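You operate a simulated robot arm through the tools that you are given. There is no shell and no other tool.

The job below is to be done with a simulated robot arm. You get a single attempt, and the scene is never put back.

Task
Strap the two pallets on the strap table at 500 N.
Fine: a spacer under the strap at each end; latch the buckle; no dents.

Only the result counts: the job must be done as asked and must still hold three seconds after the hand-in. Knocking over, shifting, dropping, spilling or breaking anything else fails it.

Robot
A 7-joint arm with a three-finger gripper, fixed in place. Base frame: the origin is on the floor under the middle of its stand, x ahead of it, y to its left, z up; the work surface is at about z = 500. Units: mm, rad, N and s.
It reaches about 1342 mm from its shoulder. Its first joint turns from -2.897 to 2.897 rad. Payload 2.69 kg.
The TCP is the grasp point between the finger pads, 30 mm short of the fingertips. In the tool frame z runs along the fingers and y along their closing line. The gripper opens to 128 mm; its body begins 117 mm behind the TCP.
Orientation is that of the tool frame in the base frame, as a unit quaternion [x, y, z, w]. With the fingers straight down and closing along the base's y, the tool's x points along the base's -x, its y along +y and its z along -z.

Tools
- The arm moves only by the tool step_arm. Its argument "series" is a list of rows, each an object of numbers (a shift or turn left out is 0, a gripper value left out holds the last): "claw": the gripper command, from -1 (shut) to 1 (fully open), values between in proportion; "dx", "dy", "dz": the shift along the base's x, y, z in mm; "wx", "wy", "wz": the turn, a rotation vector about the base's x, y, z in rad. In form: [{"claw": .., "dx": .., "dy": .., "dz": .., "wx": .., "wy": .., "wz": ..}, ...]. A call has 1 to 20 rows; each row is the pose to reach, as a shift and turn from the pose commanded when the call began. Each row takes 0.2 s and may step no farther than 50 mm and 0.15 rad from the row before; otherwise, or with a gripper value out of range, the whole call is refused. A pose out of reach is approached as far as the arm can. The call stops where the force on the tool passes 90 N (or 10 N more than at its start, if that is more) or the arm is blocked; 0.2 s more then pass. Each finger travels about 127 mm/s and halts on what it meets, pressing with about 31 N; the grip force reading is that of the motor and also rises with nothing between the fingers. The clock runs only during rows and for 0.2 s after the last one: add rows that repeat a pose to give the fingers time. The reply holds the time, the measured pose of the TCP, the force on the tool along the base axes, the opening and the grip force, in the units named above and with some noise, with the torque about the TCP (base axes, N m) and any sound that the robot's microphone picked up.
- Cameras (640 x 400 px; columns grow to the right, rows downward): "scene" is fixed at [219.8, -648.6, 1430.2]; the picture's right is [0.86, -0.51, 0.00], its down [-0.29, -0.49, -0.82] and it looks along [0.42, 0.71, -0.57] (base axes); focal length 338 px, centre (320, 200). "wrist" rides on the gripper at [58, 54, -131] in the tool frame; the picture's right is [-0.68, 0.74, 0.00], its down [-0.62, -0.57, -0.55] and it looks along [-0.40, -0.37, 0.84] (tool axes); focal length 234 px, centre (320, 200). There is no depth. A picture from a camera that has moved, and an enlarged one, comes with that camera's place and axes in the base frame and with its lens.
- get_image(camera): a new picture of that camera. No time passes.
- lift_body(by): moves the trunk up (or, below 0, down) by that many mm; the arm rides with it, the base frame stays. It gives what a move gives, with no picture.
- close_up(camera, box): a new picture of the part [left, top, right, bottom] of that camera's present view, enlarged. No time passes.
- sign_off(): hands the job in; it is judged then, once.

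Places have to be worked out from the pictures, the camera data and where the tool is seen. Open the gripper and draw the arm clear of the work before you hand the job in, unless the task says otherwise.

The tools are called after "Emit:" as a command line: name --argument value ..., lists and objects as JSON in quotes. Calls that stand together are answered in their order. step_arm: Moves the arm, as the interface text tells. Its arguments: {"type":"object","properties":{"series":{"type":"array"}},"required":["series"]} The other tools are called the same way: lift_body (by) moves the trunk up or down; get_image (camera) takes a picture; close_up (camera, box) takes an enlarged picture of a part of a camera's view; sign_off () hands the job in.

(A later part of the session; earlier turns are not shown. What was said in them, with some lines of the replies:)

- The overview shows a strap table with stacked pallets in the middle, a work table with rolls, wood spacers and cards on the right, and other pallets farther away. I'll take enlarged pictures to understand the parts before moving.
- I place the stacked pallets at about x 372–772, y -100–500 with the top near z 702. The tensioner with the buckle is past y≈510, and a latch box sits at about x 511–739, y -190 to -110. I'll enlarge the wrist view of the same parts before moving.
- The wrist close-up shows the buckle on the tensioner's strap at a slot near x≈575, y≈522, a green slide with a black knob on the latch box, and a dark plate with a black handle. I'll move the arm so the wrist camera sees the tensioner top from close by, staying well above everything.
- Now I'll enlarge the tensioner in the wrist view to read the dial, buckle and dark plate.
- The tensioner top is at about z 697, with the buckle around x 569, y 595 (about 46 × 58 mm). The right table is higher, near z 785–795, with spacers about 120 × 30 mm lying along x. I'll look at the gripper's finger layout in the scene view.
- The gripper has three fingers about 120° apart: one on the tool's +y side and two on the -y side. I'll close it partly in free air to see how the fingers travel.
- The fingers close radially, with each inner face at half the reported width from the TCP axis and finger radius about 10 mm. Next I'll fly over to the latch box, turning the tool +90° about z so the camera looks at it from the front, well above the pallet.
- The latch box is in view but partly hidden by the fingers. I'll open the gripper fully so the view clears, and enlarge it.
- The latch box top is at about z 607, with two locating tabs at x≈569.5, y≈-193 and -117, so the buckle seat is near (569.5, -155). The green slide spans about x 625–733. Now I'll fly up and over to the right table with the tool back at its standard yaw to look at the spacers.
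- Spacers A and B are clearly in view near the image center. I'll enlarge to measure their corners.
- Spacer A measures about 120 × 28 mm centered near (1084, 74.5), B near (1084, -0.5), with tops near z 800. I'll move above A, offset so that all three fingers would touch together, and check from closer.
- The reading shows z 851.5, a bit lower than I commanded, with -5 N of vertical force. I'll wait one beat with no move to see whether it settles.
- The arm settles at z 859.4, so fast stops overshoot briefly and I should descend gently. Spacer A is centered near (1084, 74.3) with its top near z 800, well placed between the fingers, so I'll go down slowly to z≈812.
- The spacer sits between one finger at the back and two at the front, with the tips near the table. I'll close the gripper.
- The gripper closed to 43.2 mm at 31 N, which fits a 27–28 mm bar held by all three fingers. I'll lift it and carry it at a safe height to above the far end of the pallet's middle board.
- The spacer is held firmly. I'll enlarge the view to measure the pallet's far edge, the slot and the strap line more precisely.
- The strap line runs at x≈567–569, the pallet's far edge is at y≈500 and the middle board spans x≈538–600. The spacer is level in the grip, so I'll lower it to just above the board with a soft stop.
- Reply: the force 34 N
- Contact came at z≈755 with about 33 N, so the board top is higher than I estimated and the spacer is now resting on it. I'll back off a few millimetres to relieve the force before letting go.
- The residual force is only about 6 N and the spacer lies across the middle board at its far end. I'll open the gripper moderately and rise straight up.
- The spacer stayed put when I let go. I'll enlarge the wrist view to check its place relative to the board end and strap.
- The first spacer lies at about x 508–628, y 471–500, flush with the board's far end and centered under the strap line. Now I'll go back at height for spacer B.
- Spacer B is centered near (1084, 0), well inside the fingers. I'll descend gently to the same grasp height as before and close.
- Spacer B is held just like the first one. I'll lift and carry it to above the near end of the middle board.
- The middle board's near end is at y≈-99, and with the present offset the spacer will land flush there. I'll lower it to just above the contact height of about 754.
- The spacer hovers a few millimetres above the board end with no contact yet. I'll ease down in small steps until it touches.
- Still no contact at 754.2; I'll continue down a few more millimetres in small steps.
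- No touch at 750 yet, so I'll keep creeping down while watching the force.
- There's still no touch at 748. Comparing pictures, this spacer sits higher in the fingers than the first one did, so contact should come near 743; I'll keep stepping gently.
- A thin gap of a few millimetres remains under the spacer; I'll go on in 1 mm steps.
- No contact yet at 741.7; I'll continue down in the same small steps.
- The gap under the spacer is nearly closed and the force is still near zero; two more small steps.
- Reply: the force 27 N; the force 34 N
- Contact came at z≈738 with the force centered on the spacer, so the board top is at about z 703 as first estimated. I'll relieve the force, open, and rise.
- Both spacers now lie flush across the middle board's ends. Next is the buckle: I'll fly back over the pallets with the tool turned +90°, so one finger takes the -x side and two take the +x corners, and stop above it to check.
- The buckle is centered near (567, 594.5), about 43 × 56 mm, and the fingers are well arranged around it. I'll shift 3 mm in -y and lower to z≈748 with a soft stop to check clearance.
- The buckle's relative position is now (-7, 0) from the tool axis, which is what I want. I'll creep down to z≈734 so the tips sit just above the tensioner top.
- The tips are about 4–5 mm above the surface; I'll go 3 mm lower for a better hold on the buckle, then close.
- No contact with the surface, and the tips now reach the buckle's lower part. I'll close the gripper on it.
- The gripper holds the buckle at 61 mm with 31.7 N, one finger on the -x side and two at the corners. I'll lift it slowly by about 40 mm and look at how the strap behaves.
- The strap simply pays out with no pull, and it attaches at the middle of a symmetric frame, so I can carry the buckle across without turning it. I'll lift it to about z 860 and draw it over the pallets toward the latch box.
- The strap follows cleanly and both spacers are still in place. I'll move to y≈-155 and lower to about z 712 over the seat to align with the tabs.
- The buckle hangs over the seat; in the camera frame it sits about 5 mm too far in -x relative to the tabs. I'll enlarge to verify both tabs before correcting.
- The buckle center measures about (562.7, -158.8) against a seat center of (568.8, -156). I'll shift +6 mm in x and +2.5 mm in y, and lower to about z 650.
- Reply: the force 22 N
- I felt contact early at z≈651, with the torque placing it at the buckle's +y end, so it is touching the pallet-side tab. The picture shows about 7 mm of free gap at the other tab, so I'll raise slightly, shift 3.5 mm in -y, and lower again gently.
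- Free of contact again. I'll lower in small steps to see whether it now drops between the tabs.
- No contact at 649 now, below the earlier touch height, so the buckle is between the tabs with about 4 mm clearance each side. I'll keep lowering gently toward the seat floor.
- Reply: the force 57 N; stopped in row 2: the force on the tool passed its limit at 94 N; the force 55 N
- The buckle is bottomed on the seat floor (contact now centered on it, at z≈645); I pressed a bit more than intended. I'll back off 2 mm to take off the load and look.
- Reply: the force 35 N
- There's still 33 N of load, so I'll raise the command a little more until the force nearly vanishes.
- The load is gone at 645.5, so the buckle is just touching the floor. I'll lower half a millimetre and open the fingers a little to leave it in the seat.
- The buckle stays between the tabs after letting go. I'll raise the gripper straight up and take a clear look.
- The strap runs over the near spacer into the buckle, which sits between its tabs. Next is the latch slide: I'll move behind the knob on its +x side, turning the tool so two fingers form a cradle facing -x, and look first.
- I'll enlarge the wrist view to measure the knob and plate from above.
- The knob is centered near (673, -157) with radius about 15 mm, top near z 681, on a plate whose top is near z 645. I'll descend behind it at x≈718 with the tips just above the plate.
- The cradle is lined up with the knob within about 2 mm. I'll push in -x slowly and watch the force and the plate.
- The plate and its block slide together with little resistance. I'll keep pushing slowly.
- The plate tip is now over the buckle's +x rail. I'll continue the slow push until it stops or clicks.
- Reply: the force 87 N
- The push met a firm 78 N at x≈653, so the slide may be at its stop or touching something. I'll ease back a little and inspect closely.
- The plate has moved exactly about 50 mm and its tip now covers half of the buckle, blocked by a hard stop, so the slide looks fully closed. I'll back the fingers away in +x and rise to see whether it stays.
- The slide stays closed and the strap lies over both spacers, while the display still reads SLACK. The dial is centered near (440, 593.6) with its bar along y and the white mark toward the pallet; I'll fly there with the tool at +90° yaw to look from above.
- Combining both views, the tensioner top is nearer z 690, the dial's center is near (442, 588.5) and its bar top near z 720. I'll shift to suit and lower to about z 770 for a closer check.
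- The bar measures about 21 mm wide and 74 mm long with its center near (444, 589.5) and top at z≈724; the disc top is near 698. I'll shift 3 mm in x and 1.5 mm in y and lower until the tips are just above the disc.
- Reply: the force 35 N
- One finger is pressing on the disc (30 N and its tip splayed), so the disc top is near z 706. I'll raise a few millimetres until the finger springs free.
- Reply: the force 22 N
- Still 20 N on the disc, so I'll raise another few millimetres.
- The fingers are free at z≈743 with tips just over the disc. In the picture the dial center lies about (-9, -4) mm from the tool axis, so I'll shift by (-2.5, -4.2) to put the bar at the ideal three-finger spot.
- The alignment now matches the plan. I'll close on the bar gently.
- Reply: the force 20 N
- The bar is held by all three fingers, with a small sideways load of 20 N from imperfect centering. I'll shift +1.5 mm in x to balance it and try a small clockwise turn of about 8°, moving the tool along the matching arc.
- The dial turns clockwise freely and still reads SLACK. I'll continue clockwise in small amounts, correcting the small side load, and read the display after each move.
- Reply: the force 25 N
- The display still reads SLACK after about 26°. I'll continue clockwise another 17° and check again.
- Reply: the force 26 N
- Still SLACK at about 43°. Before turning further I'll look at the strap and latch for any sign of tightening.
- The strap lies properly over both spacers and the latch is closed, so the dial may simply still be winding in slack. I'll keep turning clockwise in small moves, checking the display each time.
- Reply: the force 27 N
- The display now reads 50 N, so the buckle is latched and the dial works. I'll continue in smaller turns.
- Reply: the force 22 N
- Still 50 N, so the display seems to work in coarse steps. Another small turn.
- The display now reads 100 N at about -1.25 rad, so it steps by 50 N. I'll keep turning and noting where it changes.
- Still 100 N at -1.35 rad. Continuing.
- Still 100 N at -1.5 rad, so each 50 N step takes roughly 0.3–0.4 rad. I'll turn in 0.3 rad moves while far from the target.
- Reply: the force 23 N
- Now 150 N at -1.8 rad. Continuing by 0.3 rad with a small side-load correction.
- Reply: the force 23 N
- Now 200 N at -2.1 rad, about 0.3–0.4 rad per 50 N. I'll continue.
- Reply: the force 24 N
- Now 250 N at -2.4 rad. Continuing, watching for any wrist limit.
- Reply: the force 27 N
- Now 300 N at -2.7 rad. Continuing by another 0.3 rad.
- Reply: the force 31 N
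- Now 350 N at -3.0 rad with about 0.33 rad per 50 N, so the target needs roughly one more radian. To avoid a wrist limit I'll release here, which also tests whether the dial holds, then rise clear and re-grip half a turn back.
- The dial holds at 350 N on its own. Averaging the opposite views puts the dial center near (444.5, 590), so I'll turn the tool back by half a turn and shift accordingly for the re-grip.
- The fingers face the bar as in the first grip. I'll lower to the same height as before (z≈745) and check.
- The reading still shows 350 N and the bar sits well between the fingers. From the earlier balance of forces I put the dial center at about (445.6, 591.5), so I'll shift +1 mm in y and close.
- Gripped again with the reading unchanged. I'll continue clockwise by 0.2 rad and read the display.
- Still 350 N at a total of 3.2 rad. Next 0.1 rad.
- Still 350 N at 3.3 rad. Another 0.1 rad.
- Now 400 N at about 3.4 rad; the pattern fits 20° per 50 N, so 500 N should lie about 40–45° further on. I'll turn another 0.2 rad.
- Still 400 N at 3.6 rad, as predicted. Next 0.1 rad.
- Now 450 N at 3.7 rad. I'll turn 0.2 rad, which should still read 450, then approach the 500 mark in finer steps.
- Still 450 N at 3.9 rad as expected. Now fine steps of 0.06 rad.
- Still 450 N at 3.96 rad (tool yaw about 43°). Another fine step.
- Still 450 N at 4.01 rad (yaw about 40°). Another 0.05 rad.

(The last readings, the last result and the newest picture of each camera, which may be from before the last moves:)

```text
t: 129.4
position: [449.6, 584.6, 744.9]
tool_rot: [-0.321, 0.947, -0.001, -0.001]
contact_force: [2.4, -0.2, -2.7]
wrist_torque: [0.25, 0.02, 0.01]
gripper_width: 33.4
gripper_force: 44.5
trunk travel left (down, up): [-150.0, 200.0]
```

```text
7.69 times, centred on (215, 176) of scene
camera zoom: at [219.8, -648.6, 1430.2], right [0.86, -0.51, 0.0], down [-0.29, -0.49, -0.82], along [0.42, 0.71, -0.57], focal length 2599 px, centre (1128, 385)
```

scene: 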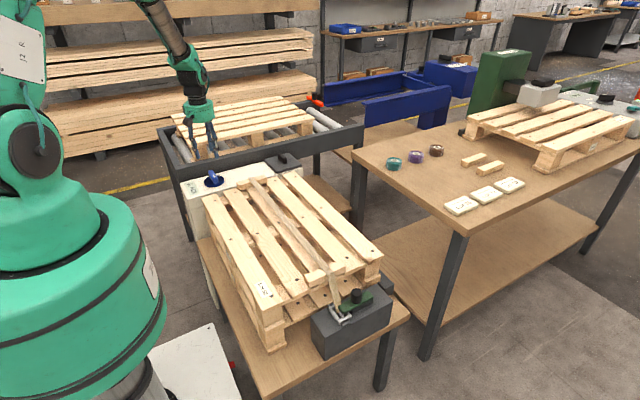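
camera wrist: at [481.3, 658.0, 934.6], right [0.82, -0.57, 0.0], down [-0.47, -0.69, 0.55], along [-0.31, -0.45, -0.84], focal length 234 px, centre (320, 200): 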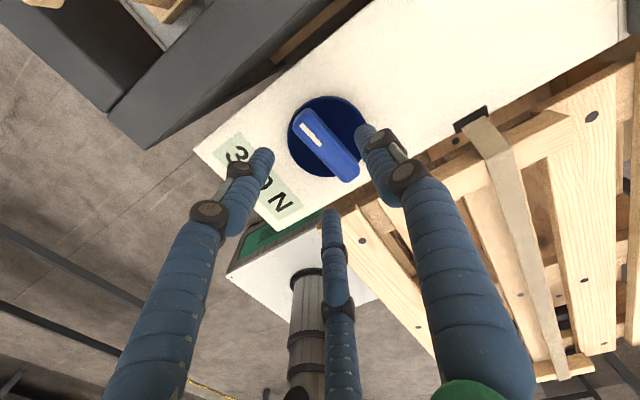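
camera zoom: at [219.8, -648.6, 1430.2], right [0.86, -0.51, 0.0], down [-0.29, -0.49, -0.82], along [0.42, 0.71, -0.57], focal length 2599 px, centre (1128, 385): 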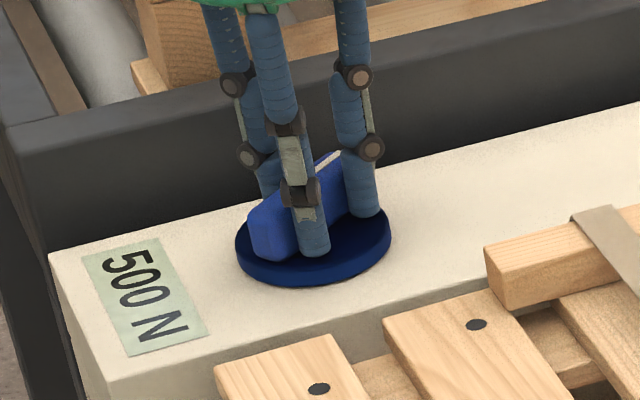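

The display just changed to 500 N, with the change-over at about 4.035 rad. Each step spans about 0.35 rad, so I'll turn another 0.11 rad to sit safely inside the 500 N band.

Emit:
step_arm --series '[{"claw": -1, "dx": -0.3, "dy": -0.2, "wz": -0.055}, {"dx": -0.6, "dy": -0.4, "wz": -0.11}, {"dx": -0.6, "dy": -0.4, "wz": -0.11}]'

Emit:
close_up --camera "scene" --box '[180, 150, 250, 202]'

Emit:
close_up --camera "scene" --box '[300, 250, 400, 330]'

Emit:
close_up --camera "scene" --box '[235, 160, 345, 290]'

```text
t: 130.2
position: [449.7, 584.9, 745.1]
tool_rot: [-0.268, 0.963, -0.001, 0.0]
contact_force: [1.2, -0.5, -2.0]
wrist_torque: [0.08, 0.38, -0.02]
gripper_width: 33.3
gripper_force: 44.4
trunk travel left (down, up): [-150.0, 200.0]
```

```text
7.69 times, centred on (215, 176) of scene
camera zoom: at [219.8, -648.6, 1430.2], right [0.86, -0.51, 0.0], down [-0.29, -0.49, -0.82], along [0.42, 0.71, -0.57], focal length 2599 px, centre (1128, 385)
```

zoom: 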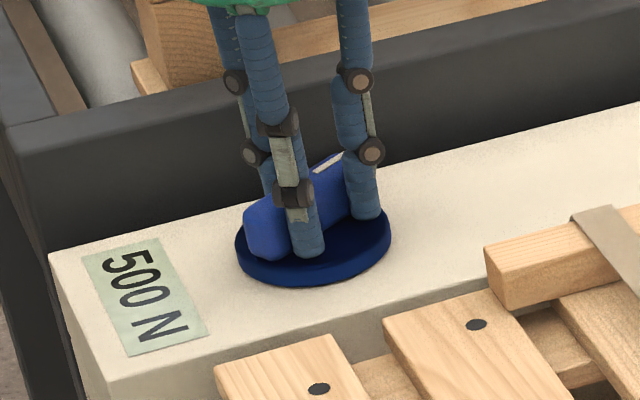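

```text
5.00 times, centred on (350, 290) of scene
camera zoom: at [219.8, -648.6, 1430.2], right [0.86, -0.51, 0.0], down [-0.29, -0.49, -0.82], along [0.42, 0.71, -0.57], focal length 1689 px, centre (170, -250)
```

zoom: 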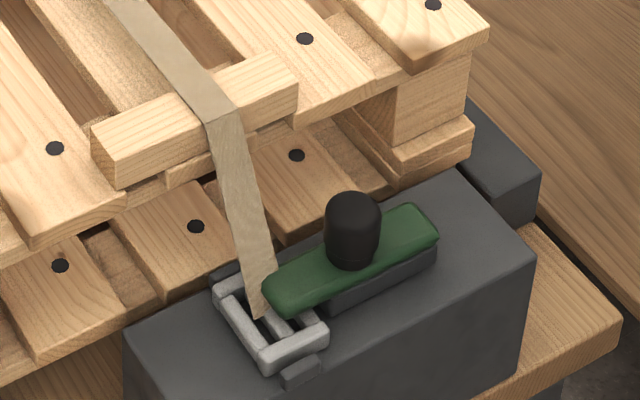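

```text
3.08 times, centred on (290, 225) of scene
camera zoom: at [219.8, -648.6, 1430.2], right [0.86, -0.51, 0.0], down [-0.29, -0.49, -0.82], along [0.42, 0.71, -0.57], focal length 1040 px, centre (412, 123)
```

zoom: 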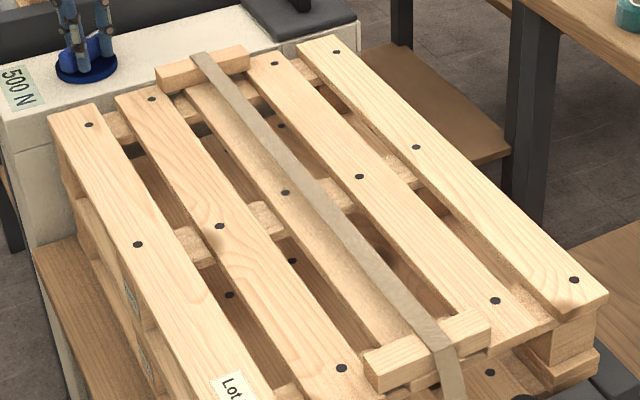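

The display reads 500 N, the strap is straight over both spacers and the latch is closed, with no damage visible. I'll open the fingers and rise straight up off the dial.

Emit:
step_arm --series '[{"claw": -0.42}, {"claw": -0.3}, {"claw": -0.1}, {"claw": 0.06}, {"claw": 0.06}, {"claw": 0.06, "dz": 8}, {"dz": 25}, {"dz": 50}, {"dz": 85}, {"dz": 125}, {"dz": 165}, {"dz": 195}, {"dz": 210}, {"dz": 215}]'

Emit:
close_up --camera "scene" --box '[180, 150, 250, 202]'

Emit:
get_image --camera "wrist"

```text
t: 133.2
position: [449.3, 585.4, 961.3]
tool_rot: [-0.268, 0.964, 0.0, 0.001]
contact_force: [-0.4, 0.7, 0.2]
wrist_torque: [-0.04, -0.02, 0.0]
gripper_width: 68.0
gripper_force: 0.0
trunk travel left (down, up): [-150.0, 200.0]
```

```text
7.69 times, centred on (215, 176) of scene
camera zoom: at [219.8, -648.6, 1430.2], right [0.86, -0.51, 0.0], down [-0.29, -0.49, -0.82], along [0.42, 0.71, -0.57], focal length 2599 px, centre (1128, 385)
```

zoom: 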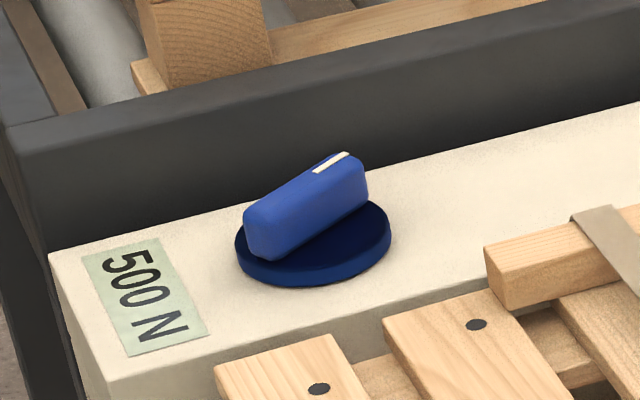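

```text
taken
camera wrist: at [369.0, 601.1, 1091.9], right [0.2, 0.98, 0.0], down [0.82, -0.17, 0.55], along [0.54, -0.11, -0.84], focal length 234 px, centre (320, 200)
```

wrist: 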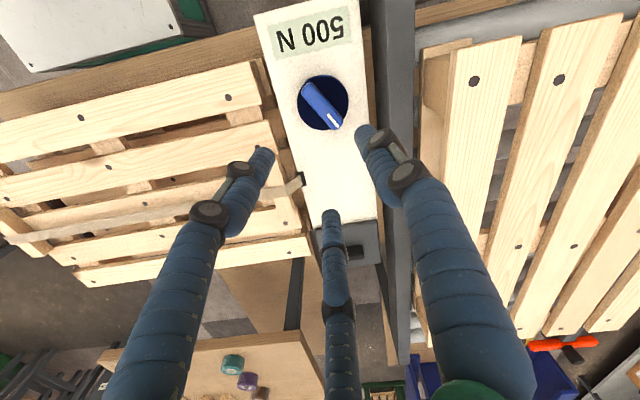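

The dial stays at 500 N after release. I'll open the gripper fully and withdraw to the high starting pose, then inspect everything once more.

Emit:
step_arm --series '[{"claw": 0.2, "dx": 15, "dy": -15, "dz": 15, "wz": -0.1}, {"claw": 0.5, "dx": 40, "dy": -42, "dz": 25, "wz": -0.2}, {"claw": 1, "dx": 67, "dy": -72, "dz": 32, "wz": -0.3}, {"claw": 1, "dx": 95, "dy": -104, "dz": 37, "wz": -0.4}, {"claw": 1, "dx": 122, "dy": -134, "dz": 40, "wz": -0.5}, {"claw": 1, "dx": 142, "dy": -157, "dz": 42, "wz": -0.543}, {"claw": 1, "dx": 150, "dy": -167, "dz": 42, "wz": -0.543}, {"claw": 1, "dx": 150, "dy": -167, "dz": 42, "wz": -0.543}]'

Emit:
get_image --camera "wrist"

Emit:
get_image --camera "scene"

Emit:
close_up --camera "scene" --box '[225, 160, 305, 210]'

Emit:
close_up --camera "scene" --box '[290, 250, 370, 320]'

```text
t: 135.0
position: [599.8, 417.8, 1002.8]
tool_rot: [0.0, 1.0, -0.001, -0.001]
contact_force: [-0.9, 1.4, 0.1]
wrist_torque: [0.02, 0.03, -0.03]
gripper_width: 127.9
gripper_force: 0.0
trunk travel left (down, up): [-150.0, 200.0]
```

```text
taken
camera wrist: at [538.4, 471.7, 1134.3], right [0.68, 0.74, 0.0], down [0.62, -0.57, 0.55], along [0.4, -0.37, -0.84], focal length 234 px, centre (320, 200)
```

wrist: 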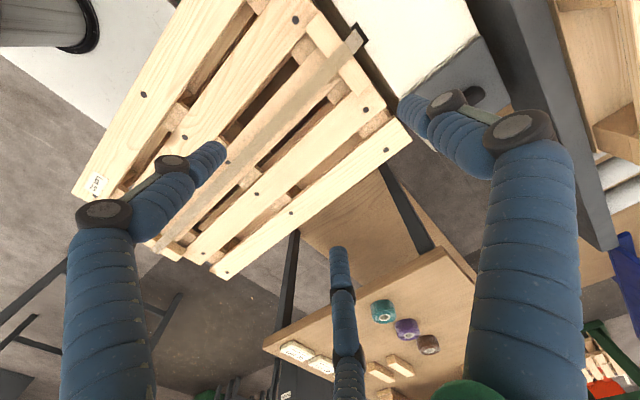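

```text
taken
```

scene: 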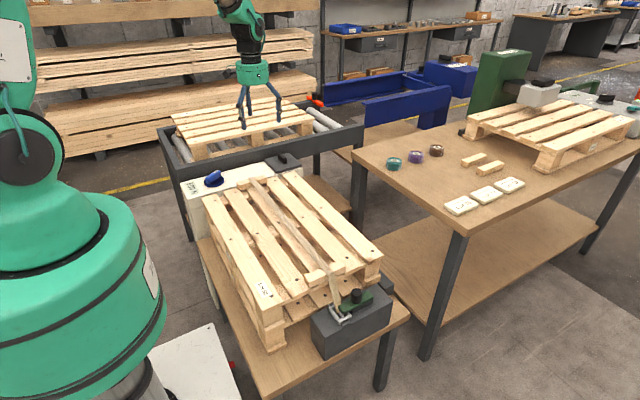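

```text
8.00 times, centred on (265, 185) of scene
camera zoom: at [219.8, -648.6, 1430.2], right [0.86, -0.51, 0.0], down [-0.29, -0.49, -0.82], along [0.42, 0.71, -0.57], focal length 2703 px, centre (760, 320)
```

zoom: 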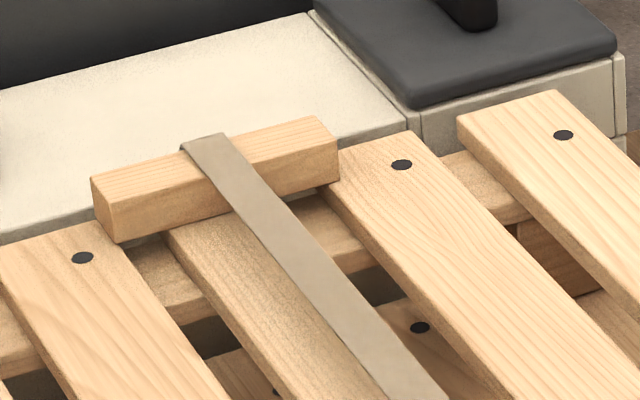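

```text
5.71 times, centred on (330, 285) of scene
camera zoom: at [219.8, -648.6, 1430.2], right [0.86, -0.51, 0.0], down [-0.29, -0.49, -0.82], along [0.42, 0.71, -0.57], focal length 1931 px, centre (263, -286)
```

zoom: 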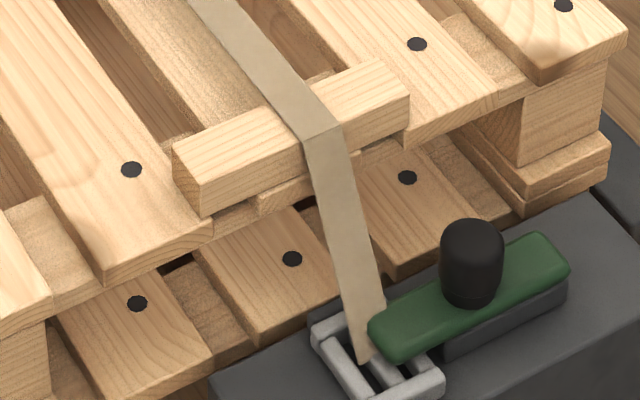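

Everything looks in order: both spacers are under the strap at the ends, the latch is closed and the boards are unmarked. I'll let a few seconds pass and read the display once more before handing in.

Emit:
step_arm --series '[{"claw": 1}, {"claw": 1}, {"claw": 1}, {"claw": 1}, {"claw": 1}, {"claw": 1}, {"claw": 1}, {"claw": 1}, {"claw": 1}, {"claw": 1}, {"claw": 1}, {"claw": 1}, {"claw": 1}, {"claw": 1}, {"claw": 1}]'

Emit:
close_up --camera "scene" --box '[175, 150, 275, 217]'

Emit:
close_up --camera "scene" --box '[300, 250, 400, 330]'

```text
t: 138.2
position: [597.7, 418.0, 1003.1]
tool_rot: [0.0, 1.0, -0.001, 0.0]
contact_force: [-0.5, -0.3, -0.1]
wrist_torque: [-0.01, 0.02, -0.01]
gripper_width: 127.7
gripper_force: 0.0
trunk travel left (down, up): [-150.0, 200.0]
```

```text
5.97 times, centred on (225, 184) of scene
camera zoom: at [219.8, -648.6, 1430.2], right [0.86, -0.51, 0.0], down [-0.29, -0.49, -0.82], along [0.42, 0.71, -0.57], focal length 2017 px, centre (887, 298)
```

zoom: 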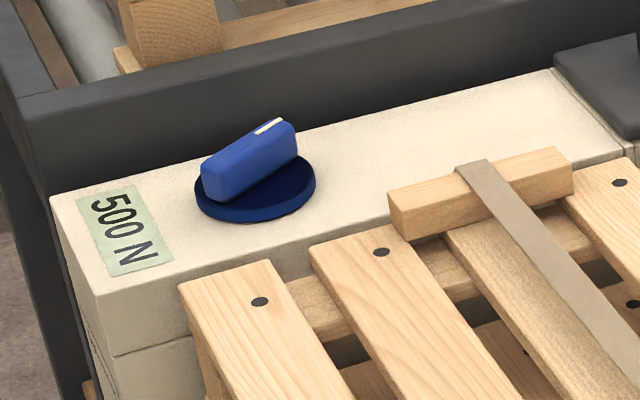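

```text
5.00 times, centred on (350, 290) of scene
camera zoom: at [219.8, -648.6, 1430.2], right [0.86, -0.51, 0.0], down [-0.29, -0.49, -0.82], along [0.42, 0.71, -0.57], focal length 1689 px, centre (170, -250)
```

zoom: 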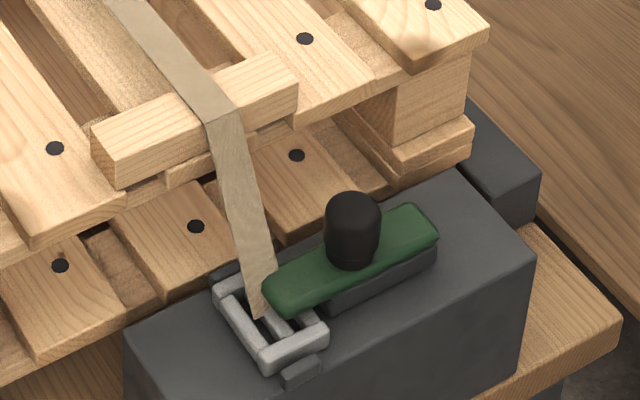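

The display has stayed at 500 N for over three seconds, the buckle is latched, both spacers are in place, and the arm is clear with the gripper open. I'm handing the job in.

Emit:
sign_off

```text
The job is handed in.
```

I strapped the two pallets on the strap table and handed the job in. The display reads 500 N and held there for more than three seconds with the arm clear.

- **Tension:** the display only shows steps of 50 N, so I turned the dial partway into the 500 N step. The true tension should be roughly 490–520 N, and I couldn't read it any finer.
- **Spacers:** one lies under the strap at each end of the middle board, flush with the board's end.
- **Buckle:** it sits between its two locating tabs, and the green slide is pushed to its stop over it. I heard no click, but the strap has taken tension, so the latch is holding.
- **Dents:** I saw none on the boards in the close-up pictures.

While seating the buckle I pressed it onto the latch box with about 94 N, more than I meant to. The pictures show no damage, and nothing else was knocked over or shifted.
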